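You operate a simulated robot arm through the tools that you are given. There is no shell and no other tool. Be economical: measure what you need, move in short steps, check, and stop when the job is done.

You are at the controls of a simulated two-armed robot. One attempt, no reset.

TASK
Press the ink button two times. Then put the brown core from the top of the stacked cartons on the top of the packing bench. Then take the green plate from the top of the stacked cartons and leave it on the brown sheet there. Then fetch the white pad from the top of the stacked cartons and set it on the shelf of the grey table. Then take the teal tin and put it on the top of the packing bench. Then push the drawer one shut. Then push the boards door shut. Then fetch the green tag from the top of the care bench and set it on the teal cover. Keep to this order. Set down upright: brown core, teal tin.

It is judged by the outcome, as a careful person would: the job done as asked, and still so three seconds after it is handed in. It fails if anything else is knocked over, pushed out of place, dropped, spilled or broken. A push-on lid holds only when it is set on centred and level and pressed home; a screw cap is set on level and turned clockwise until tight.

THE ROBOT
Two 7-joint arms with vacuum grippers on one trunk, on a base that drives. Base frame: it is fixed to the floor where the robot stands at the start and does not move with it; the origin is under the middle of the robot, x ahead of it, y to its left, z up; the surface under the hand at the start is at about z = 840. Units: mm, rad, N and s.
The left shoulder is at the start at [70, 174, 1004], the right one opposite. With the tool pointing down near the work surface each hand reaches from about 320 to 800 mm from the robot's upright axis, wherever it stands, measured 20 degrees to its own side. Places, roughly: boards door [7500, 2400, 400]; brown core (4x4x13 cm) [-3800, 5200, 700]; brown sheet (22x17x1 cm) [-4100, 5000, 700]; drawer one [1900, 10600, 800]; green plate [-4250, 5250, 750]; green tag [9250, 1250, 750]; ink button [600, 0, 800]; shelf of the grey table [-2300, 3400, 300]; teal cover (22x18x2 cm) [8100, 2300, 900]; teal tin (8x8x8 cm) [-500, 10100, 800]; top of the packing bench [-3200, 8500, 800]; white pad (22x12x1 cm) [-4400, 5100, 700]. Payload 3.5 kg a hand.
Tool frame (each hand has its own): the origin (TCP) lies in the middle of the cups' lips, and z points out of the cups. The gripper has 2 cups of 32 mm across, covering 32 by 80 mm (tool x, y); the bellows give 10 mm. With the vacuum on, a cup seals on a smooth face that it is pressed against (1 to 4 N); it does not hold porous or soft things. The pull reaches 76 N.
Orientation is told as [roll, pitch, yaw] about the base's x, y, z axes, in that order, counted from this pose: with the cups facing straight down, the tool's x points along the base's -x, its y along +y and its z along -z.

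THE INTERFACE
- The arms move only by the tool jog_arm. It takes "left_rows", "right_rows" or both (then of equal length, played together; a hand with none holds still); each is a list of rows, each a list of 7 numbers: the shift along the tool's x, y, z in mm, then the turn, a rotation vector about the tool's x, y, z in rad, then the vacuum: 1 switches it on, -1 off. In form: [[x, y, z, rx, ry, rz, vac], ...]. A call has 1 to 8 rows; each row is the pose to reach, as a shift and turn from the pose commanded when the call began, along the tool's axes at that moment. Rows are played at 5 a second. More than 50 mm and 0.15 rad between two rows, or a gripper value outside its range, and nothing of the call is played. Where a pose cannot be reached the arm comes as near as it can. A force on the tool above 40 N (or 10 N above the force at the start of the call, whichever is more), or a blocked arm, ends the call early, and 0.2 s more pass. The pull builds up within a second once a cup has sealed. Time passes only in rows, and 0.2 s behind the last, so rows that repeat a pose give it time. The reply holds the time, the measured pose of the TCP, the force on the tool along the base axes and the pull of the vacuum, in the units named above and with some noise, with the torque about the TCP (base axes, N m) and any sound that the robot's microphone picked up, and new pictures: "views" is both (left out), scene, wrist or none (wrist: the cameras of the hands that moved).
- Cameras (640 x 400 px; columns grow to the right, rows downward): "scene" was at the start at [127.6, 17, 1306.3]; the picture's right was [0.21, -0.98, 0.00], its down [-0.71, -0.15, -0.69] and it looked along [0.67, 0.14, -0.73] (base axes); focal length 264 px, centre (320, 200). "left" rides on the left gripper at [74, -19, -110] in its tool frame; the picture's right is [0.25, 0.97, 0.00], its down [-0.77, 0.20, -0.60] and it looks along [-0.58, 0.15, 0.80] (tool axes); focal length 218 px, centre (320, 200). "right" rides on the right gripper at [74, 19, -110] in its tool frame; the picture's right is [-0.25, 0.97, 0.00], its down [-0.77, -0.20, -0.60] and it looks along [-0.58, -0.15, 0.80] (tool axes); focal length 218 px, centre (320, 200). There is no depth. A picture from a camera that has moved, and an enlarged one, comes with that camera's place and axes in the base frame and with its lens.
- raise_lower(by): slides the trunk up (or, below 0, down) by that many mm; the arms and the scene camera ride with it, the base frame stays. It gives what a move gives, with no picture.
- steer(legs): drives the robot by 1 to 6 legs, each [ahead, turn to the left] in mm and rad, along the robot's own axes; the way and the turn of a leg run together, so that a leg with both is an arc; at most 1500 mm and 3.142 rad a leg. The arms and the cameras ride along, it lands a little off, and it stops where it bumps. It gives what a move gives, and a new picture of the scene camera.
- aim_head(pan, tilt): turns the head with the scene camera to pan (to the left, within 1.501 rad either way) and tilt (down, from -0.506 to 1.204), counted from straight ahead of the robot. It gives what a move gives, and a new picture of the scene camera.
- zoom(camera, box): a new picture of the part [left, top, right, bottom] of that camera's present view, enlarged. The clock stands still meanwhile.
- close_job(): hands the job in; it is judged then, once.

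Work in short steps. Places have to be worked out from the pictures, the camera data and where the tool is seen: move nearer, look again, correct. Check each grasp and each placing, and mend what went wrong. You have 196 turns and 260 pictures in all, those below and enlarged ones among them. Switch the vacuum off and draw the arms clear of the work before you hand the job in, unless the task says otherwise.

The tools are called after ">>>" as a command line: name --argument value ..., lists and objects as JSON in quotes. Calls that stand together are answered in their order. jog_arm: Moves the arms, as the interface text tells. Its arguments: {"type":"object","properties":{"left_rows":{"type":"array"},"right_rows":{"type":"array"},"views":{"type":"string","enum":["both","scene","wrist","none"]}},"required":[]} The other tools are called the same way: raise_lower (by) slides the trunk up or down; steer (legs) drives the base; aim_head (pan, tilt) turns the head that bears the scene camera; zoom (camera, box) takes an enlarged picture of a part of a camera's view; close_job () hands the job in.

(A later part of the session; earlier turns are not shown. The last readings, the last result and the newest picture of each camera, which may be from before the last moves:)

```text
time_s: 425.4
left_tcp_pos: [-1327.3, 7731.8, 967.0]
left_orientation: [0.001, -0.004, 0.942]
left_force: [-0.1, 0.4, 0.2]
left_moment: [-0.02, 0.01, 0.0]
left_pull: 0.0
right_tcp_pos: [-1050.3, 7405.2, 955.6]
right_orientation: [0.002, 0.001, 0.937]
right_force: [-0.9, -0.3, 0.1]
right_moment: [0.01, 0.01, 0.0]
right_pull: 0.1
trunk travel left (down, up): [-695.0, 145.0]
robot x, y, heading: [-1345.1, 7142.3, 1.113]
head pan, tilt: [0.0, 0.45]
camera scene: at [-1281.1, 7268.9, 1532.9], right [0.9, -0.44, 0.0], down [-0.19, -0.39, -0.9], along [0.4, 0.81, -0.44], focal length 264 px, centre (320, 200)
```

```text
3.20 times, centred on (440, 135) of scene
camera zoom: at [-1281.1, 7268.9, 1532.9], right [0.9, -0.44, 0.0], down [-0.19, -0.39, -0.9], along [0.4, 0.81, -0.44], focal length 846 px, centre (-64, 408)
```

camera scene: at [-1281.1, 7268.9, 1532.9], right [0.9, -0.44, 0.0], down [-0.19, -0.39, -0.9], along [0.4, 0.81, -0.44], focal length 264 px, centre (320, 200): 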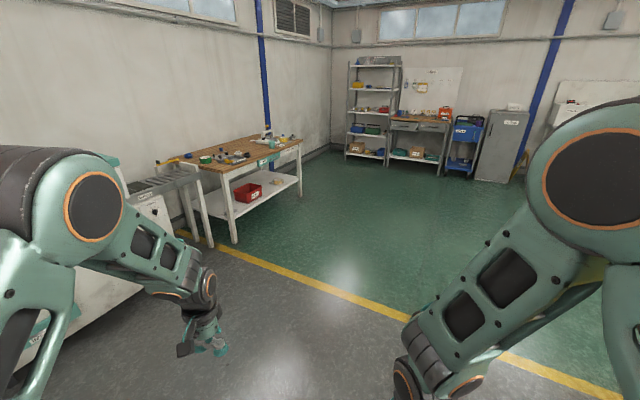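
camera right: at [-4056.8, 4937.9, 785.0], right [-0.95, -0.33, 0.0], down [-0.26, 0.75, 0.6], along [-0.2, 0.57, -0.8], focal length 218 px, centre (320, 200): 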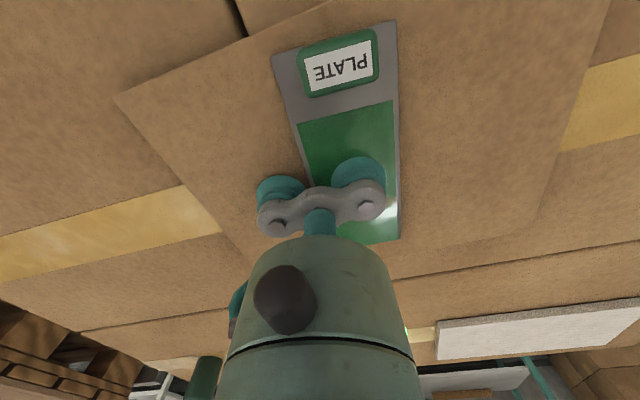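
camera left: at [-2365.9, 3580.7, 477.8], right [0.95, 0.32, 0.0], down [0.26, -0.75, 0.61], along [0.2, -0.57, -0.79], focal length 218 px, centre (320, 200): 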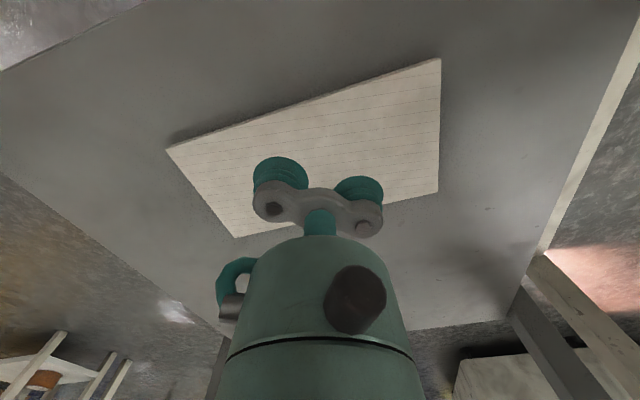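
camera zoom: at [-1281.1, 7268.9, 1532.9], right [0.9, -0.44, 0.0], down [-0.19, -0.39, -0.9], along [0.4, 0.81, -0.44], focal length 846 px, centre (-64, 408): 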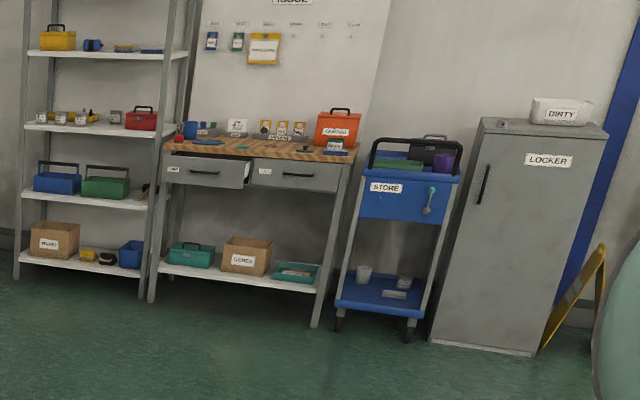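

The BAGGING bench has the teal tin near its front edge at about (-480, 10110). I drive up in front of it.

>>> steer --legs '[[0, 0.036], [1300, 0], [1203, 0], [0, 1.04]]'

>>> aim_head --pan -0.1 --tilt 0.75

```text
time_s: 440.6
left_tcp_pos: [-845.0, 9722.8, 967.2]
left_orientation: [0.0, -0.003, 2.032]
left_force: [0.5, -0.1, 0.4]
left_moment: [0.04, 0.02, 0.0]
left_pull: 0.1
right_tcp_pos: [-425.8, 9815.0, 955.4]
right_orientation: [0.003, 0.002, 2.025]
right_force: [0.2, 0.1, 0.2]
right_moment: [0.0, 0.01, 0.02]
right_pull: 0.2
trunk travel left (down, up): [-695.0, 145.0]
robot x, y, heading: [-327.3, 9433.5, 2.197]
head pan, tilt: [0.0, 0.45]
camera scene: at [-414.0, 9548.4, 1532.9], right [0.81, 0.59, 0.0], down [0.26, -0.35, -0.9], along [-0.53, 0.73, -0.44], focal length 264 px, centre (320, 200)
```

scene: 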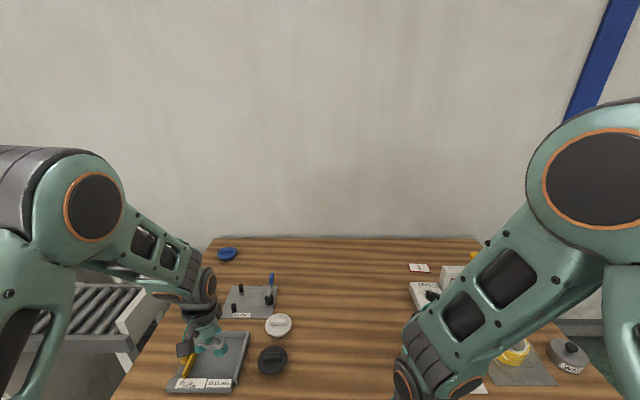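

```text
time_s: 441.4
left_tcp_pos: [-845.6, 9721.6, 968.8]
left_orientation: [-0.001, -0.004, 2.03]
left_force: [-0.3, 1.5, 0.5]
left_moment: [0.0, 0.02, -0.01]
left_pull: 0.1
right_tcp_pos: [-426.2, 9813.9, 954.9]
right_orientation: [0.002, 0.001, 2.025]
right_force: [0.2, 0.3, -0.2]
right_moment: [0.02, 0.02, 0.0]
right_pull: 0.1
trunk travel left (down, up): [-695.0, 145.0]
robot x, y, heading: [-327.6, 9431.5, 2.201]
head pan, tilt: [-0.099, 0.75]
camera scene: at [-402.0, 9545.5, 1506.5], right [0.86, 0.5, 0.0], down [0.34, -0.59, -0.73], along [-0.37, 0.63, -0.68], focal length 264 px, centre (320, 200)
```

scene: 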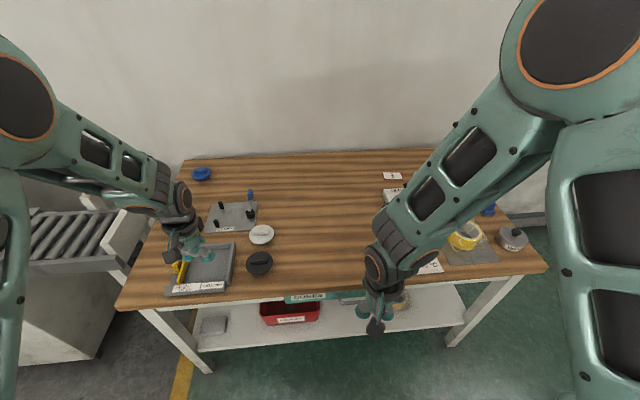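

The right wrist hides the tin; I shift the right hand aside to see.

>>> jog_arm --right_rows '[[20, -45, 0, 0, 0, 0, -1], [40, -90, 0, 0, 0, 0, -1], [60, -135, 0, 0, 0, 0, -1], [60, -180, 0, 0, 0, 0, -1]]' --views "scene"

>>> zoom --camera "scene" --box '[310, 190, 470, 300]'

```text
time_s: 442.4
left_tcp_pos: [-843.4, 9722.6, 968.8]
left_orientation: [0.004, -0.006, 2.028]
left_force: [0.4, -0.1, 0.4]
left_moment: [-0.03, 0.01, 0.01]
left_pull: 0.0
right_tcp_pos: [-251.1, 9886.8, 943.9]
right_orientation: [0.006, 0.001, 2.027]
right_force: [-0.1, 0.3, -0.1]
right_moment: [0.0, 0.04, 0.01]
right_pull: 0.1
right hand out of reach, approached as far as the arm can: row 2, 3, 4
trunk travel left (down, up): [-695.0, 145.0]
robot x, y, heading: [-331.3, 9430.6, 2.198]
head pan, tilt: [-0.099, 0.75]
camera scene: at [-397.5, 9546.1, 1506.6], right [0.86, 0.5, 0.0], down [0.34, -0.59, -0.73], along [-0.37, 0.63, -0.68], focal length 264 px, centre (320, 200)
```

scene: 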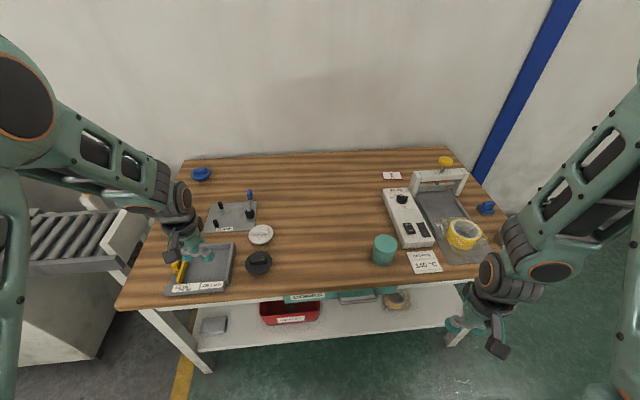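

```text
3.64 times, centred on (390, 245) of scene
camera zoom: at [-397.5, 9546.1, 1506.6], right [0.86, 0.5, 0.0], down [0.34, -0.59, -0.73], along [-0.37, 0.63, -0.68], focal length 962 px, centre (66, 36)
```

zoom: 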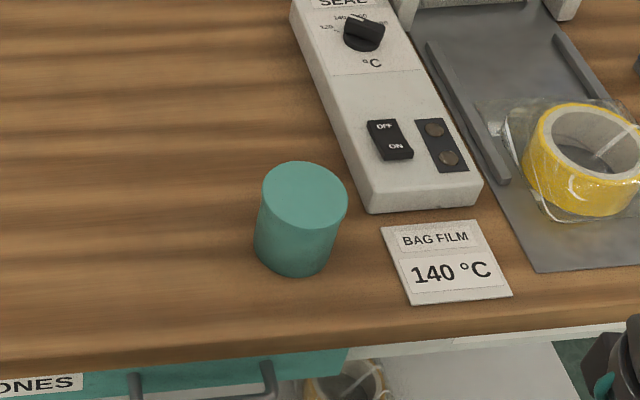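

The tin has a closed flat top, about 80 mm across, centred at (-480, 10089, 845). I bring the right hand over it, high first.

>>> jog_arm --right_rows '[[-40, 14, 0, 0, 0, 0, -1], [-80, 28, 0, 0, 0, 0, -1], [-121, 42, 0, 0, 0, 0, -1], [-161, 56, 0, 0, 0, 0, -1], [-201, 70, 0, 0, 0, 0, -1], [-242, 84, 0, 0, 0, 0, -1], [-282, 96, 0, 0, 0, 0, -1]]' --views "wrist"

```text
time_s: 444.0
left_tcp_pos: [-845.4, 9722.6, 966.0]
left_orientation: [0.0, -0.004, 2.03]
left_force: [0.6, -0.8, 0.4]
left_moment: [-0.03, -0.02, 0.01]
left_pull: 0.1
right_tcp_pos: [-463.4, 10098.9, 943.1]
right_orientation: [0.002, 0.001, 2.026]
right_force: [-0.7, -0.6, 0.2]
right_moment: [-0.01, -0.02, 0.01]
right_pull: 0.0
trunk travel left (down, up): [-695.0, 145.0]
robot x, y, heading: [-330.2, 9431.3, 2.197]
head pan, tilt: [-0.099, 0.75]
camera right: at [-449.2, 10024.3, 1053.3], right [-0.98, -0.2, 0.0], down [-0.16, 0.78, 0.6], along [-0.12, 0.59, -0.8], focal length 218 px, centre (320, 200)
```

right: 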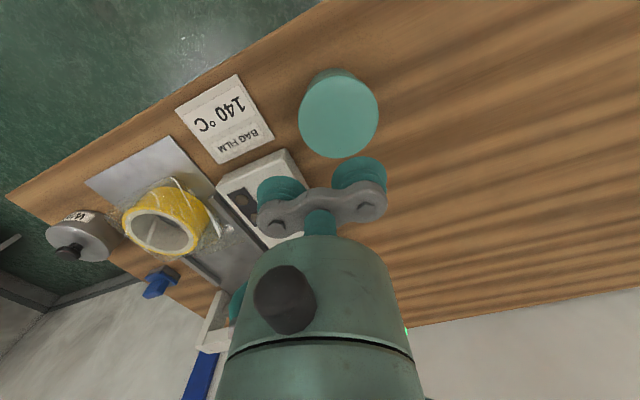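

>>> jog_arm --right_rows '[[7, 1, 30, 0, 0, 0, 1], [7, 1, 60, 0, 0, 0, 1], [7, 1, 85, 0, 0, 0, 1], [7, 1, 92, 0, 0, 0, 1], [7, 1, 96, 0, 0, 0, 1], [7, 1, 99, 0, 0, 0, 1], [7, 1, 99, 0, 0, 0, 1]]' --views "wrist"

```text
time_s: 445.6
left_tcp_pos: [-845.1, 9719.8, 968.7]
left_orientation: [-0.001, -0.005, 2.03]
left_force: [0.1, 0.0, 0.0]
left_moment: [-0.01, -0.01, 0.01]
left_pull: 0.2
right_tcp_pos: [-461.4, 10091.6, 847.7]
right_orientation: [-0.002, -0.005, 2.024]
right_force: [-0.6, 13.9, 34.8]
right_moment: [-0.51, 0.7, -0.16]
right_pull: 37.5
trunk travel left (down, up): [-695.0, 145.0]
robot x, y, heading: [-330.9, 9432.2, 2.201]
head pan, tilt: [-0.099, 0.75]
camera right: at [-446.1, 10016.4, 957.5], right [-0.98, -0.2, 0.0], down [-0.15, 0.78, 0.61], along [-0.12, 0.6, -0.79], focal length 218 px, centre (320, 200)
```

right: 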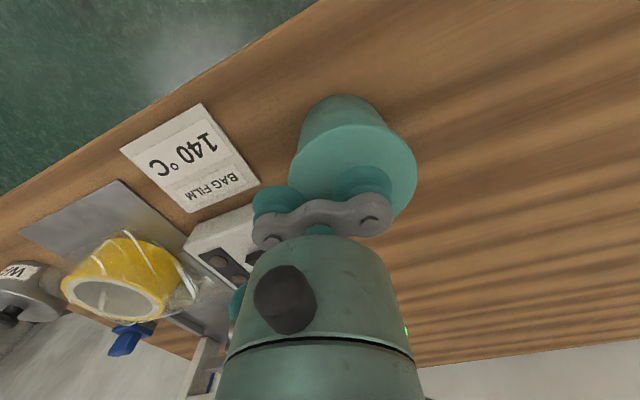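

One cup sealed at the centre (37 N). I lift slowly and check.

>>> jog_arm --right_rows '[[0, 0, -6, 0, 0, 0, 1], [0, 0, -14, 0, 0, 0, 1], [0, 0, -30, 0, 0, 0, 1], [0, 0, -55, 0, 0, 0, 1], [0, 0, -80, 0, 0, 0, 1], [0, 0, -100, 0, 0, 0, 1]]' --views "both"

```text
time_s: 447.0
left_tcp_pos: [-844.4, 9721.8, 967.6]
left_orientation: [0.0, -0.004, 2.03]
left_force: [0.0, 0.3, 0.2]
left_moment: [0.02, 0.0, -0.01]
left_pull: 0.1
right_tcp_pos: [-460.7, 10089.9, 943.9]
right_orientation: [0.002, 0.004, 2.024]
right_force: [0.2, -0.1, -2.5]
right_moment: [-0.24, 0.45, -0.03]
right_pull: 38.1
trunk travel left (down, up): [-695.0, 145.0]
robot x, y, heading: [-329.0, 9433.2, 2.2]
head pan, tilt: [-0.099, 0.75]
camera scene: at [-401.8, 9545.1, 1506.4], right [0.86, 0.5, 0.0], down [0.34, -0.59, -0.73], along [-0.37, 0.63, -0.68], focal length 264 px, centre (320, 200)
camera right: at [-446.1, 10016.1, 1055.6], right [-0.98, -0.2, 0.0], down [-0.16, 0.78, 0.6], along [-0.12, 0.59, -0.8], focal length 218 px, centre (320, 200)
```

scene: 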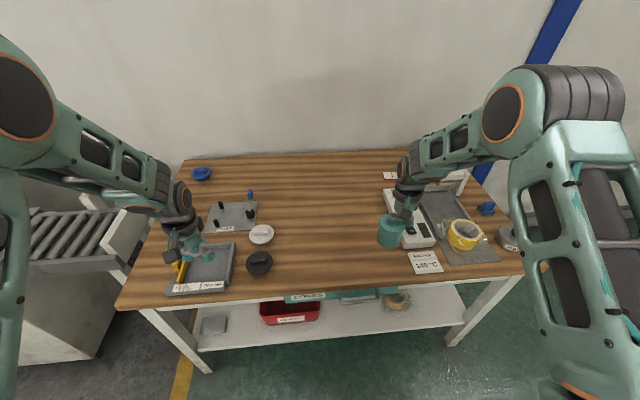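
right: 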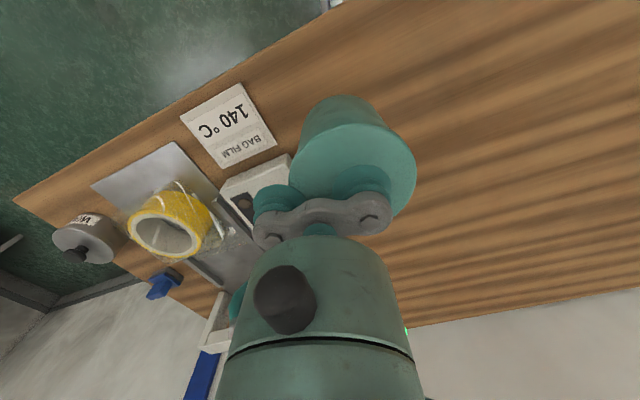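

Tin is held. I raise, back off and drive along the wall to the packing bench.

>>> raise_lower --by 140

>>> steer --legs '[[-220, 0], [0, 1.57], [1450, 0], [1450, 0], [220, 0], [0, -1.57]]'

```text
time_s: 448.7
left_tcp_pos: [-844.8, 9722.4, 1107.1]
left_orientation: [0.002, -0.004, 2.03]
left_force: [-0.6, 0.2, 1.0]
left_moment: [-0.03, 0.0, 0.0]
left_pull: 0.0
right_tcp_pos: [-460.9, 10090.4, 1084.7]
right_orientation: [0.002, 0.0, 2.025]
right_force: [0.3, -0.7, -2.2]
right_moment: [-0.22, 0.43, 0.0]
right_pull: 38.1
trunk travel left (down, up): [-835.0, 5.0]
robot x, y, heading: [-326.9, 9432.0, 2.202]
head pan, tilt: [-0.099, 0.75]
```

```text
time_s: 472.8
left_tcp_pos: [-3197.8, 7702.8, 1108.3]
left_orientation: [0.0, -0.004, 2.04]
left_force: [-0.1, -0.4, -0.9]
left_moment: [-0.02, 0.0, -0.02]
left_pull: 0.0
right_tcp_pos: [-2818.1, 8075.2, 1084.3]
right_orientation: [0.003, 0.001, 2.036]
right_force: [0.4, 0.7, -3.4]
right_moment: [-0.15, 0.44, 0.02]
right_pull: 37.8
trunk travel left (down, up): [-835.0, 5.0]
robot x, y, heading: [-2678.6, 7418.5, 2.207]
head pan, tilt: [-0.099, 0.75]
camera scene: at [-2751.8, 7531.3, 1646.4], right [0.86, 0.51, 0.0], down [0.35, -0.58, -0.73], along [-0.38, 0.63, -0.68], focal length 264 px, centre (320, 200)
```

scene: 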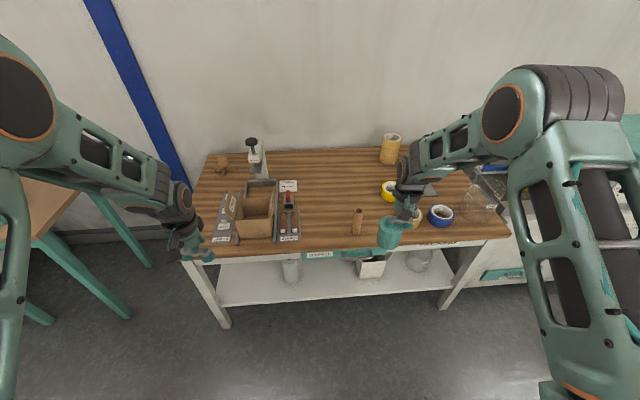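

I place the tin at about (-3115, 8360), in the free middle. I drive 400 mm forward.

>>> steer --legs '[[400, 0]]'

>>> zoom --camera "scene" --box '[240, 150, 440, 310]'

```text
time_s: 475.3
left_tcp_pos: [-3434.1, 8019.5, 1107.7]
left_orientation: [0.0, -0.005, 2.043]
left_force: [0.2, -0.1, 0.1]
left_moment: [0.01, 0.01, 0.03]
left_pull: 0.0
right_tcp_pos: [-3054.5, 8394.3, 1085.4]
right_orientation: [0.002, -0.001, 2.037]
right_force: [0.1, -0.4, -2.6]
right_moment: [-0.23, 0.4, 0.03]
right_pull: 37.8
trunk travel left (down, up): [-835.0, 5.0]
robot x, y, heading: [-2914.8, 7741.6, 2.211]
head pan, tilt: [-0.099, 0.75]
camera scene: at [-2987.9, 7848.8, 1646.6], right [0.86, 0.52, 0.0], down [0.35, -0.58, -0.73], along [-0.38, 0.63, -0.68], focal length 264 px, centre (320, 200)
```

scene: 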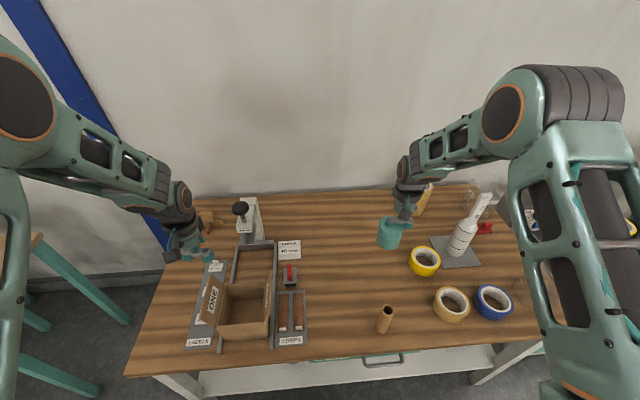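

```text
2.50 times, centred on (340, 230) of scene
camera zoom: at [-2987.9, 7848.8, 1646.6], right [0.86, 0.52, 0.0], down [0.35, -0.58, -0.73], along [-0.38, 0.63, -0.68], focal length 661 px, centre (270, 125)
```

zoom: 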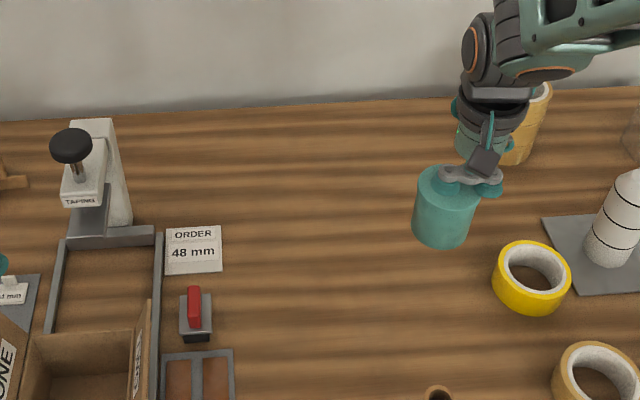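

I shift the tin 49 mm left, lift the left hand out of the way, then lower the trunk 200 mm.

>>> jog_arm --left_rows '[[30, 0, -20, 0, 0, 0, -1], [60, 0, -40, 0, 0, 0, -1], [90, 0, -60, 0, 0, 0, -1]]' --right_rows '[[1, 17, 0, 0, 0, 0, 1], [2, 34, 0, 0, 0, 0, 1], [3, 49, 0, 0, 0, 0, 1]]' --views "none"

>>> raise_lower --by -205

>>> zoom --camera "scene" --box '[160, 140, 440, 320]'

```text
time_s: 476.1
left_tcp_pos: [-3393.1, 7939.2, 1167.5]
left_orientation: [0.0, -0.005, 2.043]
left_force: [-0.2, -0.1, -0.8]
left_moment: [0.0, 0.0, 0.02]
left_pull: 0.1
right_tcp_pos: [-3098.6, 8370.0, 1083.5]
right_orientation: [-0.001, 0.003, 2.039]
right_force: [0.3, -0.2, -1.5]
right_moment: [-0.23, 0.47, 0.0]
right_pull: 37.5
trunk travel left (down, up): [-835.0, 5.0]
robot x, y, heading: [-2920.3, 7736.7, 2.213]
head pan, tilt: [-0.099, 0.75]
```

```text
time_s: 478.3
left_tcp_pos: [-3394.0, 7940.4, 962.4]
left_orientation: [0.0, -0.004, 2.042]
left_force: [-0.1, -0.8, -0.6]
left_moment: [-0.01, 0.01, 0.0]
left_pull: 0.1
right_tcp_pos: [-3099.3, 8371.4, 880.8]
right_orientation: [0.001, 0.002, 2.037]
right_force: [0.2, -0.6, -3.2]
right_moment: [-0.2, 0.44, 0.01]
right_pull: 38.0
trunk travel left (down, up): [-630.0, 210.0]
robot x, y, heading: [-2917.5, 7739.9, 2.207]
head pan, tilt: [-0.099, 0.75]
```

```text
2.22 times, centred on (300, 230) of scene
camera zoom: at [-2988.8, 7850.0, 1441.5], right [0.86, 0.52, 0.0], down [0.35, -0.58, -0.73], along [-0.38, 0.63, -0.68], focal length 588 px, centre (364, 133)
```

zoom: 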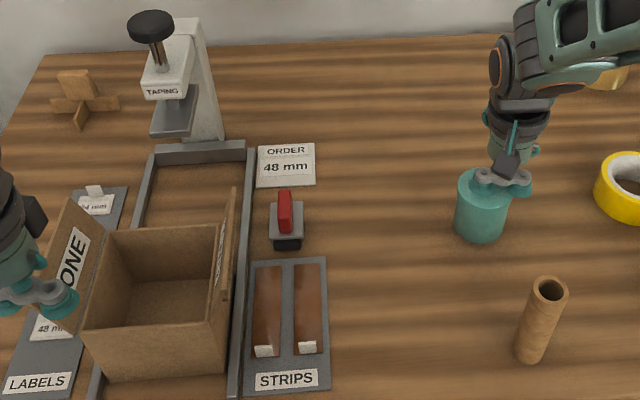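

Clear all round. I lower with the arm in small steps until contact.

>>> jog_arm --right_rows '[[0, 0, 10, 0, 0, 0, 1], [0, 0, 18, 0, 0, 0, 1], [0, 0, 22, 0, 0, 0, 1], [0, 0, 25, 0, 0, 0, 1], [0, 0, 27, 0, 0, 0, 1]]' --views "none"

```text
time_s: 479.5
left_tcp_pos: [-3392.6, 7939.6, 963.0]
left_orientation: [0.001, -0.008, 2.043]
left_force: [1.0, 0.3, 0.4]
left_moment: [-0.03, -0.01, 0.0]
left_pull: 0.1
right_tcp_pos: [-3097.4, 8370.3, 856.6]
right_orientation: [0.001, -0.004, 2.038]
right_force: [1.3, 7.7, 27.1]
right_moment: [-0.58, 0.73, -0.1]
right_pull: 37.8
trunk travel left (down, up): [-630.0, 210.0]
robot x, y, heading: [-2917.1, 7741.4, 2.213]
head pan, tilt: [-0.099, 0.75]
```

Contact (27 N). I release, wait, and lift away.

>>> jog_arm --right_rows '[[0, 0, -4, 0, 0, 0, -1], [0, 0, -4, 0, 0, 0, -1], [0, 0, -4, 0, 0, 0, -1], [0, 0, -4, 0, 0, 0, -1], [0, 0, -15, 0, 0, 0, -1], [0, 0, -45, 0, 0, 0, -1], [0, 0, -85, 0, 0, 0, -1], [0, 0, -120, 0, 0, 0, -1]]' --views "none"

>>> raise_lower --by 150

>>> zoom --camera "scene" --box '[160, 140, 480, 340]'

```text
time_s: 481.3
left_tcp_pos: [-3392.9, 7940.7, 961.9]
left_orientation: [-0.002, -0.006, 2.042]
left_force: [-0.3, -0.1, 0.2]
left_moment: [0.03, -0.02, 0.0]
left_pull: 0.0
right_tcp_pos: [-3097.5, 8370.5, 973.4]
right_orientation: [0.002, 0.003, 2.038]
right_force: [0.4, 0.7, 0.5]
right_moment: [0.01, 0.0, -0.01]
right_pull: 0.0
trunk travel left (down, up): [-630.0, 210.0]
robot x, y, heading: [-2912.4, 7735.7, 2.211]
head pan, tilt: [-0.099, 0.75]
```

```text
time_s: 483.0
left_tcp_pos: [-3394.9, 7940.2, 1111.8]
left_orientation: [0.001, -0.004, 2.043]
left_force: [-0.4, -0.6, 0.4]
left_moment: [0.02, -0.02, 0.01]
left_pull: 0.0
right_tcp_pos: [-3098.5, 8370.8, 1122.7]
right_orientation: [0.002, 0.002, 2.038]
right_force: [0.3, -0.6, 1.4]
right_moment: [-0.02, 0.02, 0.03]
right_pull: 0.0
trunk travel left (down, up): [-780.0, 60.0]
robot x, y, heading: [-2913.1, 7734.4, 2.213]
head pan, tilt: [-0.099, 0.75]
```

```text
2.00 times, centred on (320, 240) of scene
camera zoom: at [-2988.9, 7850.1, 1591.4], right [0.86, 0.52, 0.0], down [0.35, -0.58, -0.73], along [-0.38, 0.63, -0.68], focal length 529 px, centre (320, 120)
```

zoom: 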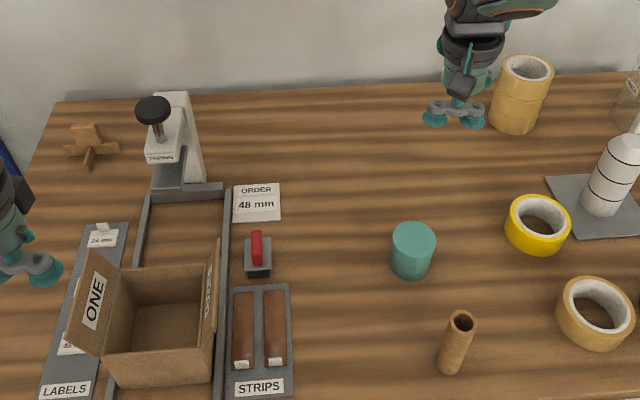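

Tin and core stand upright on the bench. Next, drawer one: I back off and drive along toward the tool bench in the corner.

>>> steer --legs '[[-350, 0], [0, -1.61], [1450, 0], [1450, 0], [1400, 0]]'

>>> aim_head --pan 0.0 --tilt 0.5

```text
time_s: 509.4
left_tcp_pos: [1065.9, 10377.2, 1112.2]
left_orientation: [0.001, -0.006, 0.423]
left_force: [-0.5, -0.1, -0.3]
left_moment: [-0.02, 0.0, -0.02]
left_pull: 0.0
right_tcp_pos: [1479.0, 10061.2, 1122.6]
right_orientation: [0.002, 0.003, 0.419]
right_force: [0.0, -0.4, 0.6]
right_moment: [0.0, -0.02, -0.01]
right_pull: 0.1
trunk travel left (down, up): [-780.0, 60.0]
robot x, y, heading: [835.3, 9908.2, 0.591]
head pan, tilt: [-0.099, 0.75]
camera scene: at [953.7, 9977.0, 1591.5], right [0.47, -0.88, 0.0], down [-0.6, -0.32, -0.73], along [0.64, 0.35, -0.68], focal length 264 px, centre (320, 200)
```

scene: 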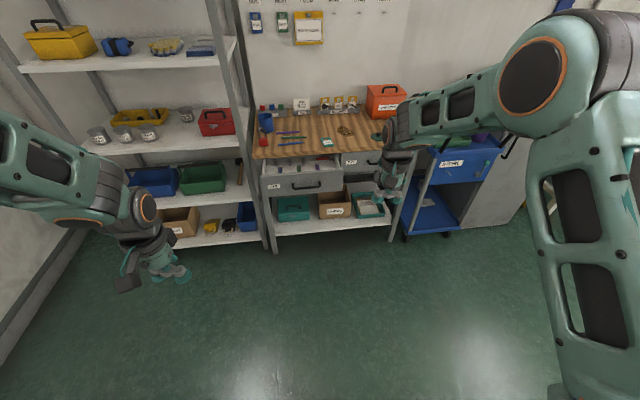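

```text
time_s: 510.2
left_tcp_pos: [1066.5, 10378.0, 1112.2]
left_orientation: [0.001, -0.003, 0.422]
left_force: [-0.1, 0.2, -0.1]
left_moment: [0.02, -0.03, 0.02]
left_pull: 0.1
right_tcp_pos: [1481.1, 10061.7, 1122.9]
right_orientation: [0.002, 0.001, 0.418]
right_force: [0.0, 0.5, 0.1]
right_moment: [0.0, -0.02, 0.0]
right_pull: 0.1
trunk travel left (down, up): [-780.0, 60.0]
robot x, y, heading: [838.4, 9911.0, 0.59]
head pan, tilt: [0.0, 0.499]
camera scene: at [956.8, 9988.9, 1613.3], right [0.56, -0.83, 0.0], down [-0.4, -0.27, -0.88], along [0.73, 0.49, -0.48], focal length 264 px, centre (320, 200)
```

scene: 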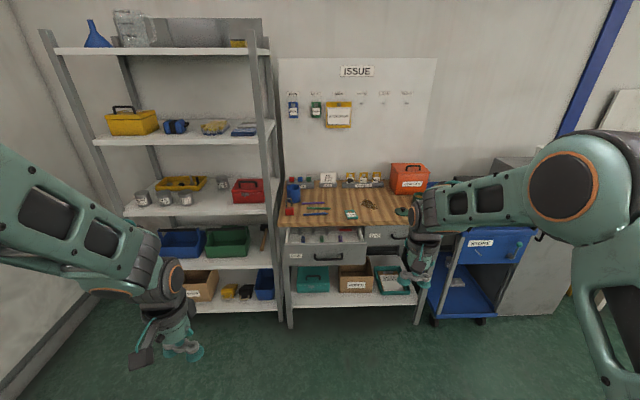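

>>> zoom --camera "scene" --box '[270, 200, 430, 300]'

```text
4.00 times, centred on (350, 250) of scene
camera zoom: at [956.8, 9988.9, 1613.3], right [0.56, -0.83, 0.0], down [-0.4, -0.27, -0.88], along [0.73, 0.49, -0.48], focal length 1058 px, centre (200, 0)
```

zoom: 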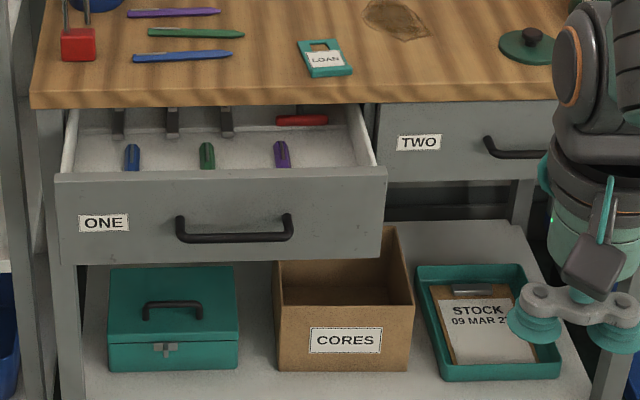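

Drawer ONE is open about 140 mm; panel centre at about (1825, 10530, 750). I square up to the bench, move closer and lower the trunk.

>>> steer --legs '[[0, 0.05], [420, 0]]'

>>> raise_lower --by -280

>>> jog_arm --right_rows '[[0, 0, 0, 0.086, -0.086, -0.086, -1], [0, 0, 0, 0.172, -0.172, -0.172, -1], [0, 0, 0, 0.258, -0.258, -0.258, -1], [0, 0, 0, 0.344, -0.344, -0.344, -1], [0, 0, 0, 0.43, -0.43, -0.43, -1], [0, 0, 0, 0.516, -0.516, -0.516, -1], [0, 0, 0, 0.602, -0.602, -0.602, -1], [0, 0, 0, 0.688, -0.688, -0.688, -1]]' --views "none"

>>> jog_arm --right_rows '[[0, 0, 0, 0.086, -0.086, -0.086, -1], [0, 0, 0, 0.172, -0.172, -0.172, -1], [0, 0, 0, 0.258, -0.258, -0.258, -1], [0, 0, 0, 0.344, -0.344, -0.344, -1], [0, 0, 0, 0.43, -0.43, -0.43, -1], [0, 0, 0, 0.48, -0.48, -0.48, -1], [0, 0, 0, 0.521, -0.521, -0.521, -1]]' --views "both"

```text
time_s: 513.2
left_tcp_pos: [1373.9, 10638.1, 1114.1]
left_orientation: [0.0, -0.007, 0.475]
left_force: [-0.1, 0.4, -0.1]
left_moment: [0.01, 0.0, 0.01]
left_pull: 0.1
right_tcp_pos: [1804.7, 10345.0, 1122.7]
right_orientation: [0.003, -0.001, 0.471]
right_force: [-1.1, 0.0, 0.7]
right_moment: [0.0, -0.01, -0.01]
right_pull: 0.0
trunk travel left (down, up): [-780.0, 60.0]
robot x, y, heading: [1174.9, 10160.7, 0.645]
head pan, tilt: [0.0, 0.499]
camera scene: at [1285.1, 10244.2, 1613.6], right [0.6, -0.8, 0.0], down [-0.38, -0.29, -0.88], along [0.7, 0.53, -0.48], focal length 264 px, centre (320, 200)
```

scene: 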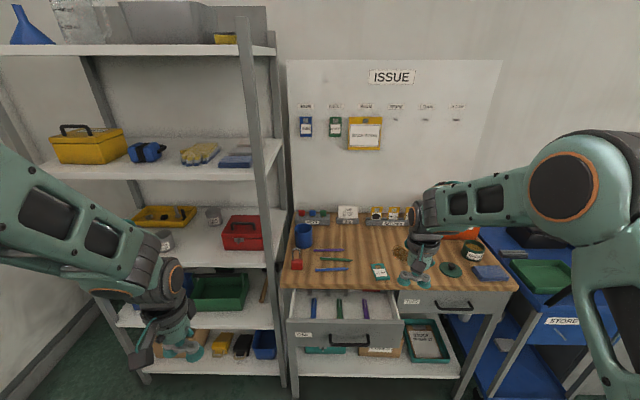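

```text
time_s: 516.0
left_tcp_pos: [1374.9, 10639.4, 832.6]
left_orientation: [0.001, -0.005, 0.477]
left_force: [-0.5, -0.2, 0.5]
left_moment: [-0.01, -0.02, -0.02]
left_pull: 0.1
right_tcp_pos: [1806.0, 10346.2, 842.9]
right_orientation: [0.003, 0.004, 0.473]
right_force: [-0.1, 1.3, 0.7]
right_moment: [0.05, -0.01, 0.01]
right_pull: 0.0
trunk travel left (down, up): [-500.0, 340.0]
robot x, y, heading: [1174.0, 10159.5, 0.642]
head pan, tilt: [0.0, 0.499]
```

```text
time_s: 517.8
left_tcp_pos: [1375.1, 10638.3, 833.1]
left_orientation: [0.0, -0.005, 0.476]
left_force: [0.0, -0.9, -0.8]
left_moment: [-0.01, 0.04, -0.01]
left_pull: 0.1
right_tcp_pos: [1815.3, 10329.6, 839.4]
right_orientation: [-0.863, -0.363, 1.318]
right_force: [-0.8, 0.1, -0.3]
right_moment: [0.0, -0.04, 0.04]
right_pull: 0.0
trunk travel left (down, up): [-500.0, 340.0]
robot x, y, heading: [1171.6, 10158.9, 0.647]
head pan, tilt: [0.0, 0.499]
```

```text
time_s: 519.4
left_tcp_pos: [1374.5, 10640.2, 832.3]
left_orientation: [-0.002, -0.002, 0.473]
left_force: [1.0, -0.5, 0.5]
left_moment: [0.02, 0.02, 0.01]
left_pull: 0.1
right_tcp_pos: [1823.7, 10355.8, 850.2]
right_orientation: [-1.567, 0.0, 2.044]
right_force: [-0.7, 0.2, 1.1]
right_moment: [-0.05, 0.0, -0.03]
right_pull: 0.0
right hand out of reach, approached as far as the arm can: row 6, 7
trunk travel left (down, up): [-500.0, 340.0]
robot x, y, heading: [1173.6, 10158.6, 0.642]
head pan, tilt: [0.0, 0.499]
camera scene: at [1286.7, 10245.3, 1333.3], right [0.6, -0.8, 0.0], down [-0.38, -0.29, -0.88], along [0.7, 0.53, -0.48], focal length 264 px, centre (320, 200)
camera right: at [1758.8, 10239.6, 831.4], right [-0.12, 0.22, -0.97], down [-0.89, 0.41, 0.2], along [0.44, 0.88, 0.15], focal length 218 px, centre (320, 200)
```

scene: 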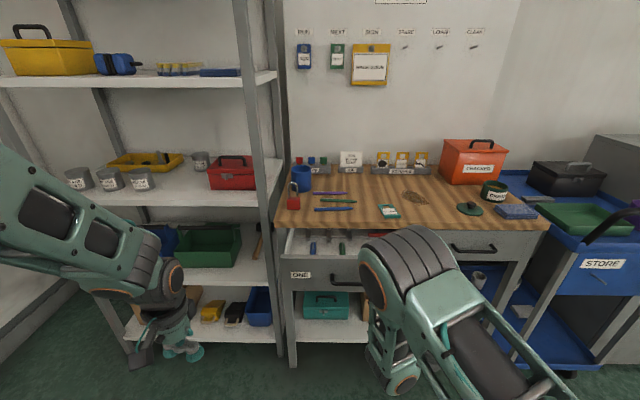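
right: 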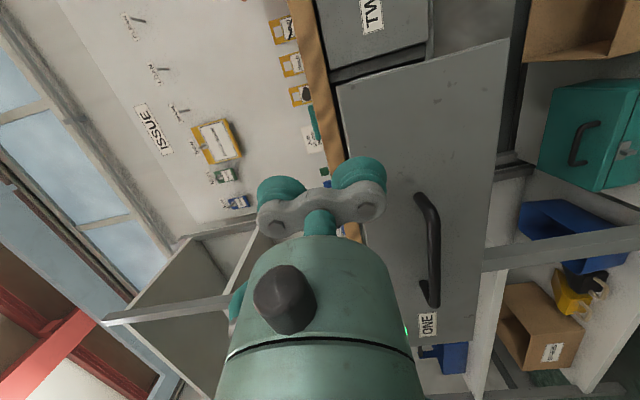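

The wrist view places the free panel area right of the handle at about (1893, 10433, 752). I line up 50 mm in front of it, squared to the panel.

>>> jog_arm --right_rows '[[-7, 25, 5, 0, -0.06, 0, -1], [-14, 50, 15, 0, -0.12, 0, -1], [-21, 75, 30, 0, -0.168, 0, -1], [-29, 98, 47, 0, -0.168, 0, -1]]' --views "wrist"

```text
time_s: 520.4
left_tcp_pos: [1376.0, 10638.6, 832.6]
left_orientation: [-0.001, -0.003, 0.473]
left_force: [-0.1, -0.8, -0.3]
left_moment: [-0.01, -0.01, 0.01]
left_pull: 0.1
right_tcp_pos: [1852.6, 10403.0, 751.8]
right_orientation: [-1.569, -0.002, 2.209]
right_force: [-0.5, -0.5, -0.1]
right_moment: [0.01, 0.01, -0.05]
right_pull: 0.1
trunk travel left (down, up): [-500.0, 340.0]
robot x, y, heading: [1171.0, 10162.0, 0.645]
head pan, tilt: [0.0, 0.499]
camera right: at [1808.5, 10277.5, 732.1], right [-0.15, 0.2, -0.97], down [-0.94, 0.26, 0.2], along [0.29, 0.94, 0.15], focal length 218 px, centre (320, 200)
```

right: 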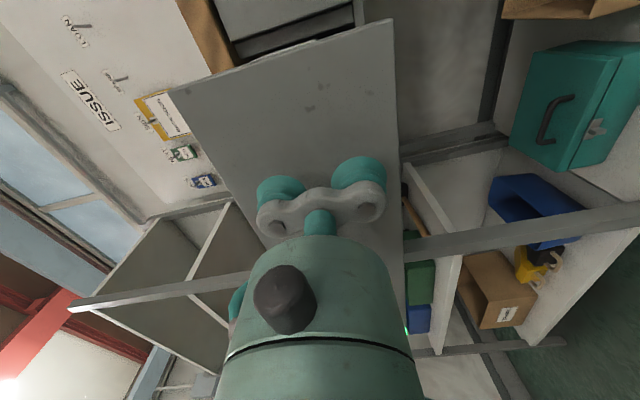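

Aligned on clear panel. I push forward.

>>> jog_arm --right_rows '[[0, 0, 20, 0, 0, 0, -1], [0, 0, 40, 0, 0, 0, -1], [0, 0, 55, 0, 0, 0, -1], [0, 0, 70, 0, 0, 0, -1], [0, 0, 85, 0, 0, 0, -1], [0, 0, 100, 0, 0, 0, -1], [0, 0, 115, 0, 0, 0, -1], [0, 0, 130, 0, 0, 0, -1]]' --views "both"

```text
time_s: 522.2
left_tcp_pos: [1375.3, 10637.5, 833.7]
left_orientation: [0.001, -0.003, 0.476]
left_force: [0.4, 0.3, -0.3]
left_moment: [0.02, 0.0, 0.0]
left_pull: 0.1
right_tcp_pos: [1956.6, 10480.4, 752.4]
right_orientation: [-1.571, 0.0, 2.209]
right_force: [-0.6, -0.1, -0.2]
right_moment: [-0.01, 0.01, -0.01]
right_pull: 0.1
trunk travel left (down, up): [-500.0, 340.0]
robot x, y, heading: [1173.1, 10157.7, 0.646]
head pan, tilt: [0.0, 0.499]
camera scene: at [1286.7, 10245.1, 1333.4], right [0.6, -0.8, 0.0], down [-0.38, -0.29, -0.88], along [0.7, 0.53, -0.48], focal length 264 px, centre (320, 200)
camera right: at [1912.1, 10355.7, 733.3], right [-0.15, 0.2, -0.97], down [-0.94, 0.26, 0.2], along [0.29, 0.94, 0.15], focal length 218 px, centre (320, 200)
```

scene: 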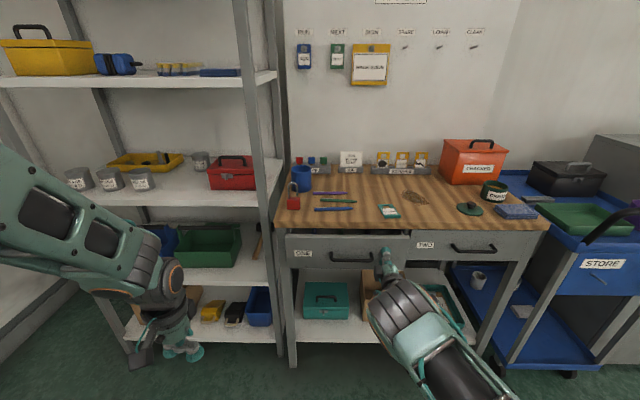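
right: 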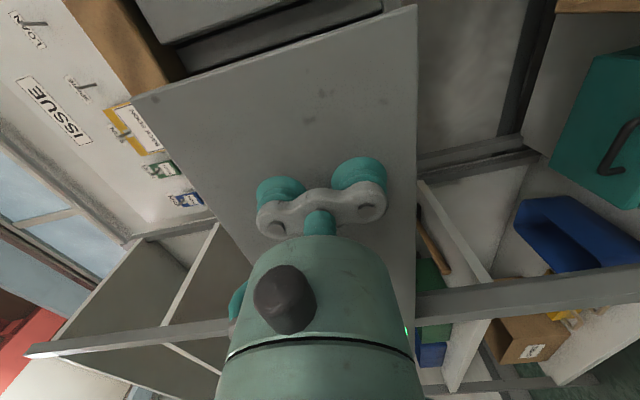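

The drawer slides; it is nearly shut. I keep pushing until firm resistance.

>>> jog_arm --right_rows '[[0, 0, 10, 0, 0, 0, -1], [0, 0, 20, 0, 0, 0, -1], [0, 0, 30, 0, 0, 0, -1], [0, 0, 38, 0, 0, 0, -1], [0, 0, 46, 0, 0, 0, -1], [0, 0, 54, 0, 0, 0, -1], [0, 0, 62, 0, 0, 0, -1], [0, 0, 70, 0, 0, 0, -1]]' --views "both"

```text
time_s: 524.0
left_tcp_pos: [1372.0, 10636.7, 834.1]
left_orientation: [-0.001, -0.009, 0.473]
left_force: [0.1, 0.2, 1.1]
left_moment: [0.0, 0.0, 0.01]
left_pull: 0.0
right_tcp_pos: [2005.3, 10516.6, 751.8]
right_orientation: [-1.567, -0.002, 2.211]
right_force: [-22.8, -13.4, 8.9]
right_moment: [-0.09, 0.29, -0.05]
right_pull: 0.1
trunk travel left (down, up): [-500.0, 340.0]
robot x, y, heading: [1175.4, 10159.7, 0.643]
head pan, tilt: [0.0, 0.499]
stopped in row 8 (right hand): the force on the tool passed its limit at 53 N (the readings are from after the stop); the commanded pose is now the measured one
camera scene: at [1280.4, 10241.2, 1334.4], right [0.6, -0.8, 0.0], down [-0.38, -0.28, -0.88], along [0.71, 0.53, -0.47], focal length 264 px, centre (320, 200)
camera right: at [1960.4, 10391.4, 732.9], right [-0.15, 0.2, -0.97], down [-0.94, 0.26, 0.21], along [0.29, 0.94, 0.15], focal length 218 px, centre (320, 200)
```

scene: 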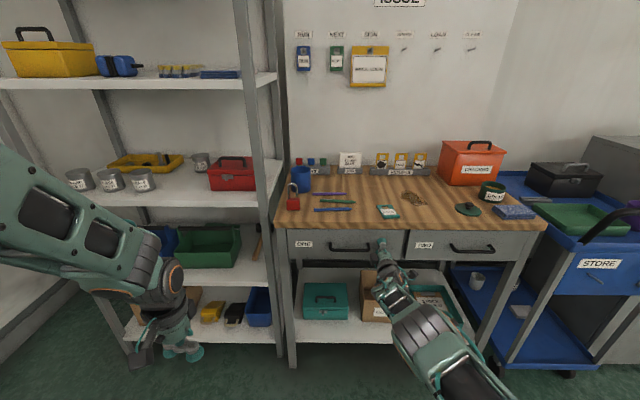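
right: 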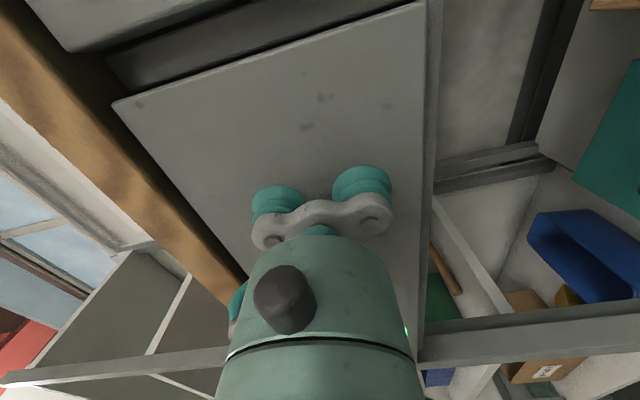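

Firm stop at 53 N and drawer ONE is flush. I withdraw and restore the hand.

>>> jog_arm --right_rows '[[0, 0, -30, 0, 0, 0, -1], [0, 0, -70, 0, 0, 0, -1], [0, 0, -110, 0, 0.05, 0, -1], [0, -20, -140, 0, 0.1, 0, -1], [0, -50, -150, 0, 0.168, 0, -1], [0, -80, -150, 0, 0.168, 0, -1]]' --views "none"

>>> steer --legs '[[-350, 0]]'

>>> jog_arm --right_rows '[[0, 0, 0, -0.08, 0.08, 0.08, -1], [0, 0, 0, -0.16, 0.16, 0.16, -1], [0, 0, 0, -0.24, 0.24, 0.24, -1], [0, 0, 0, -0.32, 0.32, 0.32, -1], [0, 0, 0, -0.4, 0.4, 0.4, -1], [0, 0, 0, -0.48, 0.48, 0.48, -1], [0, 0, 0, -0.56, 0.56, 0.56, -1], [0, 0, 0, -0.64, 0.64, 0.64, -1]]' --views "none"

>>> jog_arm --right_rows '[[0, 0, 0, -0.08, 0.08, 0.08, -1], [0, 0, 0, -0.16, 0.16, 0.16, -1], [0, 0, 0, -0.24, 0.24, 0.24, -1], [0, 0, 0, -0.32, 0.32, 0.32, -1], [0, 0, 0, -0.4, 0.4, 0.4, -1], [0, 0, 0, -0.48, 0.48, 0.48, -1], [0, 0, 0, -0.52, 0.52, 0.52, -1], [0, 0, 0, -0.569, 0.569, 0.569, -1]]' --views "scene"

```text
time_s: 525.4
left_tcp_pos: [1374.1, 10639.2, 832.0]
left_orientation: [0.0, -0.005, 0.475]
left_force: [-0.2, 0.4, 0.3]
left_moment: [-0.03, 0.01, -0.02]
left_pull: 0.1
right_tcp_pos: [1888.5, 10430.1, 827.9]
right_orientation: [-1.56, -0.004, 2.042]
right_force: [0.0, -0.1, 0.4]
right_moment: [0.0, 0.03, -0.01]
right_pull: 0.1
trunk travel left (down, up): [-500.0, 340.0]
robot x, y, heading: [1171.0, 10158.3, 0.642]
head pan, tilt: [0.0, 0.499]
```

```text
time_s: 527.6
left_tcp_pos: [1097.1, 10429.4, 833.7]
left_orientation: [0.0, -0.006, 0.473]
left_force: [0.1, -0.8, 0.0]
left_moment: [-0.04, 0.02, 0.0]
left_pull: 0.0
right_tcp_pos: [1610.3, 10220.5, 828.1]
right_orientation: [-1.562, -0.002, 2.039]
right_force: [0.1, -0.3, 0.2]
right_moment: [-0.01, 0.03, 0.0]
right_pull: 0.0
trunk travel left (down, up): [-500.0, 340.0]
robot x, y, heading: [898.3, 9948.2, 0.642]
head pan, tilt: [0.0, 0.499]
camera scene: at [1007.1, 10035.7, 1333.5], right [0.6, -0.8, 0.0], down [-0.38, -0.29, -0.88], along [0.7, 0.53, -0.48], focal length 264 px, centre (320, 200)
```

scene: 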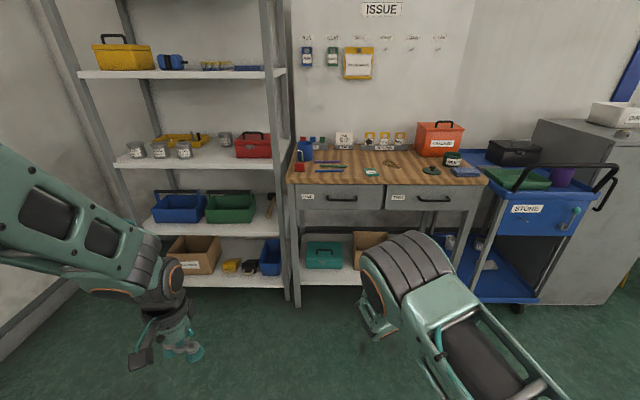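

```text
time_s: 529.5
left_tcp_pos: [1097.6, 10429.7, 833.7]
left_orientation: [0.002, -0.004, 0.475]
left_force: [0.1, -0.4, 0.2]
left_moment: [-0.02, 0.02, -0.01]
left_pull: 0.1
right_tcp_pos: [1611.5, 10220.5, 827.7]
right_orientation: [-0.723, -0.332, 1.196]
right_force: [0.0, -0.8, 0.1]
right_moment: [0.01, 0.0, -0.02]
right_pull: 0.0
trunk travel left (down, up): [-500.0, 340.0]
robot x, y, heading: [893.1, 9949.9, 0.643]
head pan, tilt: [0.0, 0.499]
```

```text
time_s: 531.2
left_tcp_pos: [1097.6, 10430.0, 832.9]
left_orientation: [0.001, -0.004, 0.471]
left_force: [0.1, 0.2, 0.3]
left_moment: [0.02, 0.04, 0.0]
left_pull: 0.0
right_tcp_pos: [1611.7, 10220.8, 828.3]
right_orientation: [0.001, 0.011, 0.467]
right_force: [0.2, 0.1, -1.0]
right_moment: [0.04, 0.03, -0.01]
right_pull: 0.1
trunk travel left (down, up): [-500.0, 340.0]
robot x, y, heading: [896.7, 9954.1, 0.647]
head pan, tilt: [0.0, 0.499]
camera scene: at [1008.6, 10036.0, 1333.3], right [0.6, -0.8, 0.0], down [-0.38, -0.29, -0.88], along [0.7, 0.53, -0.48], focal length 264 px, centre (320, 200)
```

scene: 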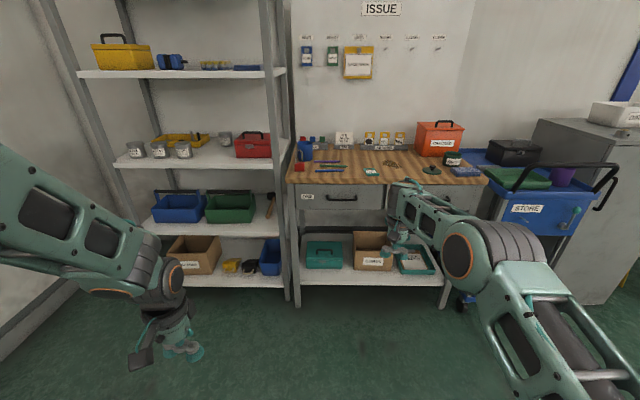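

Drawer ONE is shut flush. I tuck the right hand, turn toward the boards door (far, bearing about -0.85) and look at the way.

>>> jog_arm --right_rows '[[45, 15, -20, 0, 0, 0, -1], [90, 30, -40, 0, 0, 0, -1], [135, 45, -60, 0, 0, 0, -1], [170, 60, -80, 0, 0, 0, -1]]' --views "none"

>>> aim_head --pan 0.0 --tilt 0.3

>>> steer --legs '[[0, -1.5]]'

```text
refused: row 1 steps farther than a row can; nothing moved
```

```text
time_s: 532.0
left_tcp_pos: [1096.8, 10429.3, 832.9]
left_orientation: [0.001, -0.005, 0.472]
left_force: [-1.0, 0.4, 0.0]
left_moment: [0.01, 0.02, -0.01]
left_pull: 0.1
right_tcp_pos: [1610.7, 10220.9, 827.8]
right_orientation: [-0.001, 0.009, 0.468]
right_force: [0.1, 0.6, 0.3]
right_moment: [0.03, 0.03, 0.01]
right_pull: 0.1
trunk travel left (down, up): [-500.0, 340.0]
robot x, y, heading: [894.0, 9952.8, 0.644]
head pan, tilt: [0.0, 0.3]
camera scene: at [1009.6, 10037.6, 1351.7], right [0.6, -0.8, 0.0], down [-0.24, -0.18, -0.96], along [0.77, 0.57, -0.3], focal length 264 px, centre (320, 200)
```

scene: 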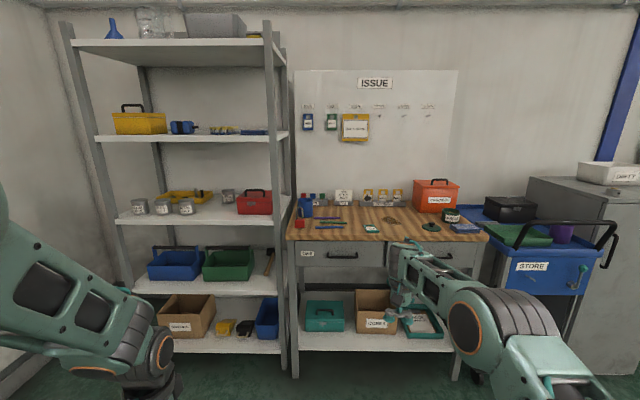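

```text
time_s: 536.0
left_tcp_pos: [1387.3, 9784.9, 832.5]
left_orientation: [0.0, -0.004, -1.024]
left_force: [0.4, 0.2, -0.3]
left_moment: [-0.01, 0.03, 0.04]
left_pull: 0.1
right_tcp_pos: [1217.1, 9256.5, 826.8]
right_orientation: [0.002, 0.011, -1.028]
right_force: [-1.2, -0.7, -0.3]
right_moment: [0.0, -0.02, 0.01]
right_pull: 0.0
trunk travel left (down, up): [-500.0, 340.0]
robot x, y, heading: [897.8, 9951.4, -0.858]
head pan, tilt: [0.0, 0.3]
camera scene: at [988.8, 9843.1, 1351.8], right [-0.75, -0.66, 0.0], down [-0.19, 0.22, -0.96], along [0.63, -0.72, -0.3], focal length 264 px, centre (320, 200)
```

scene: 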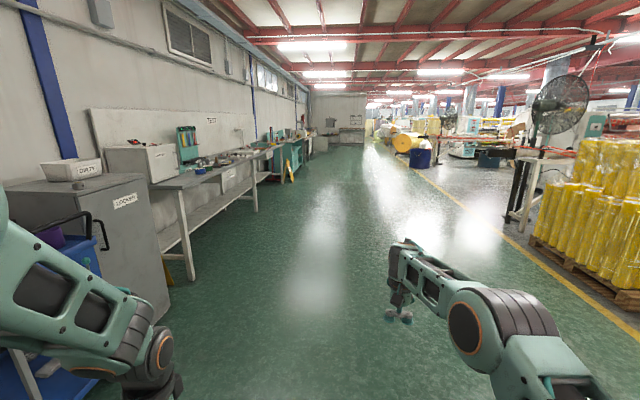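

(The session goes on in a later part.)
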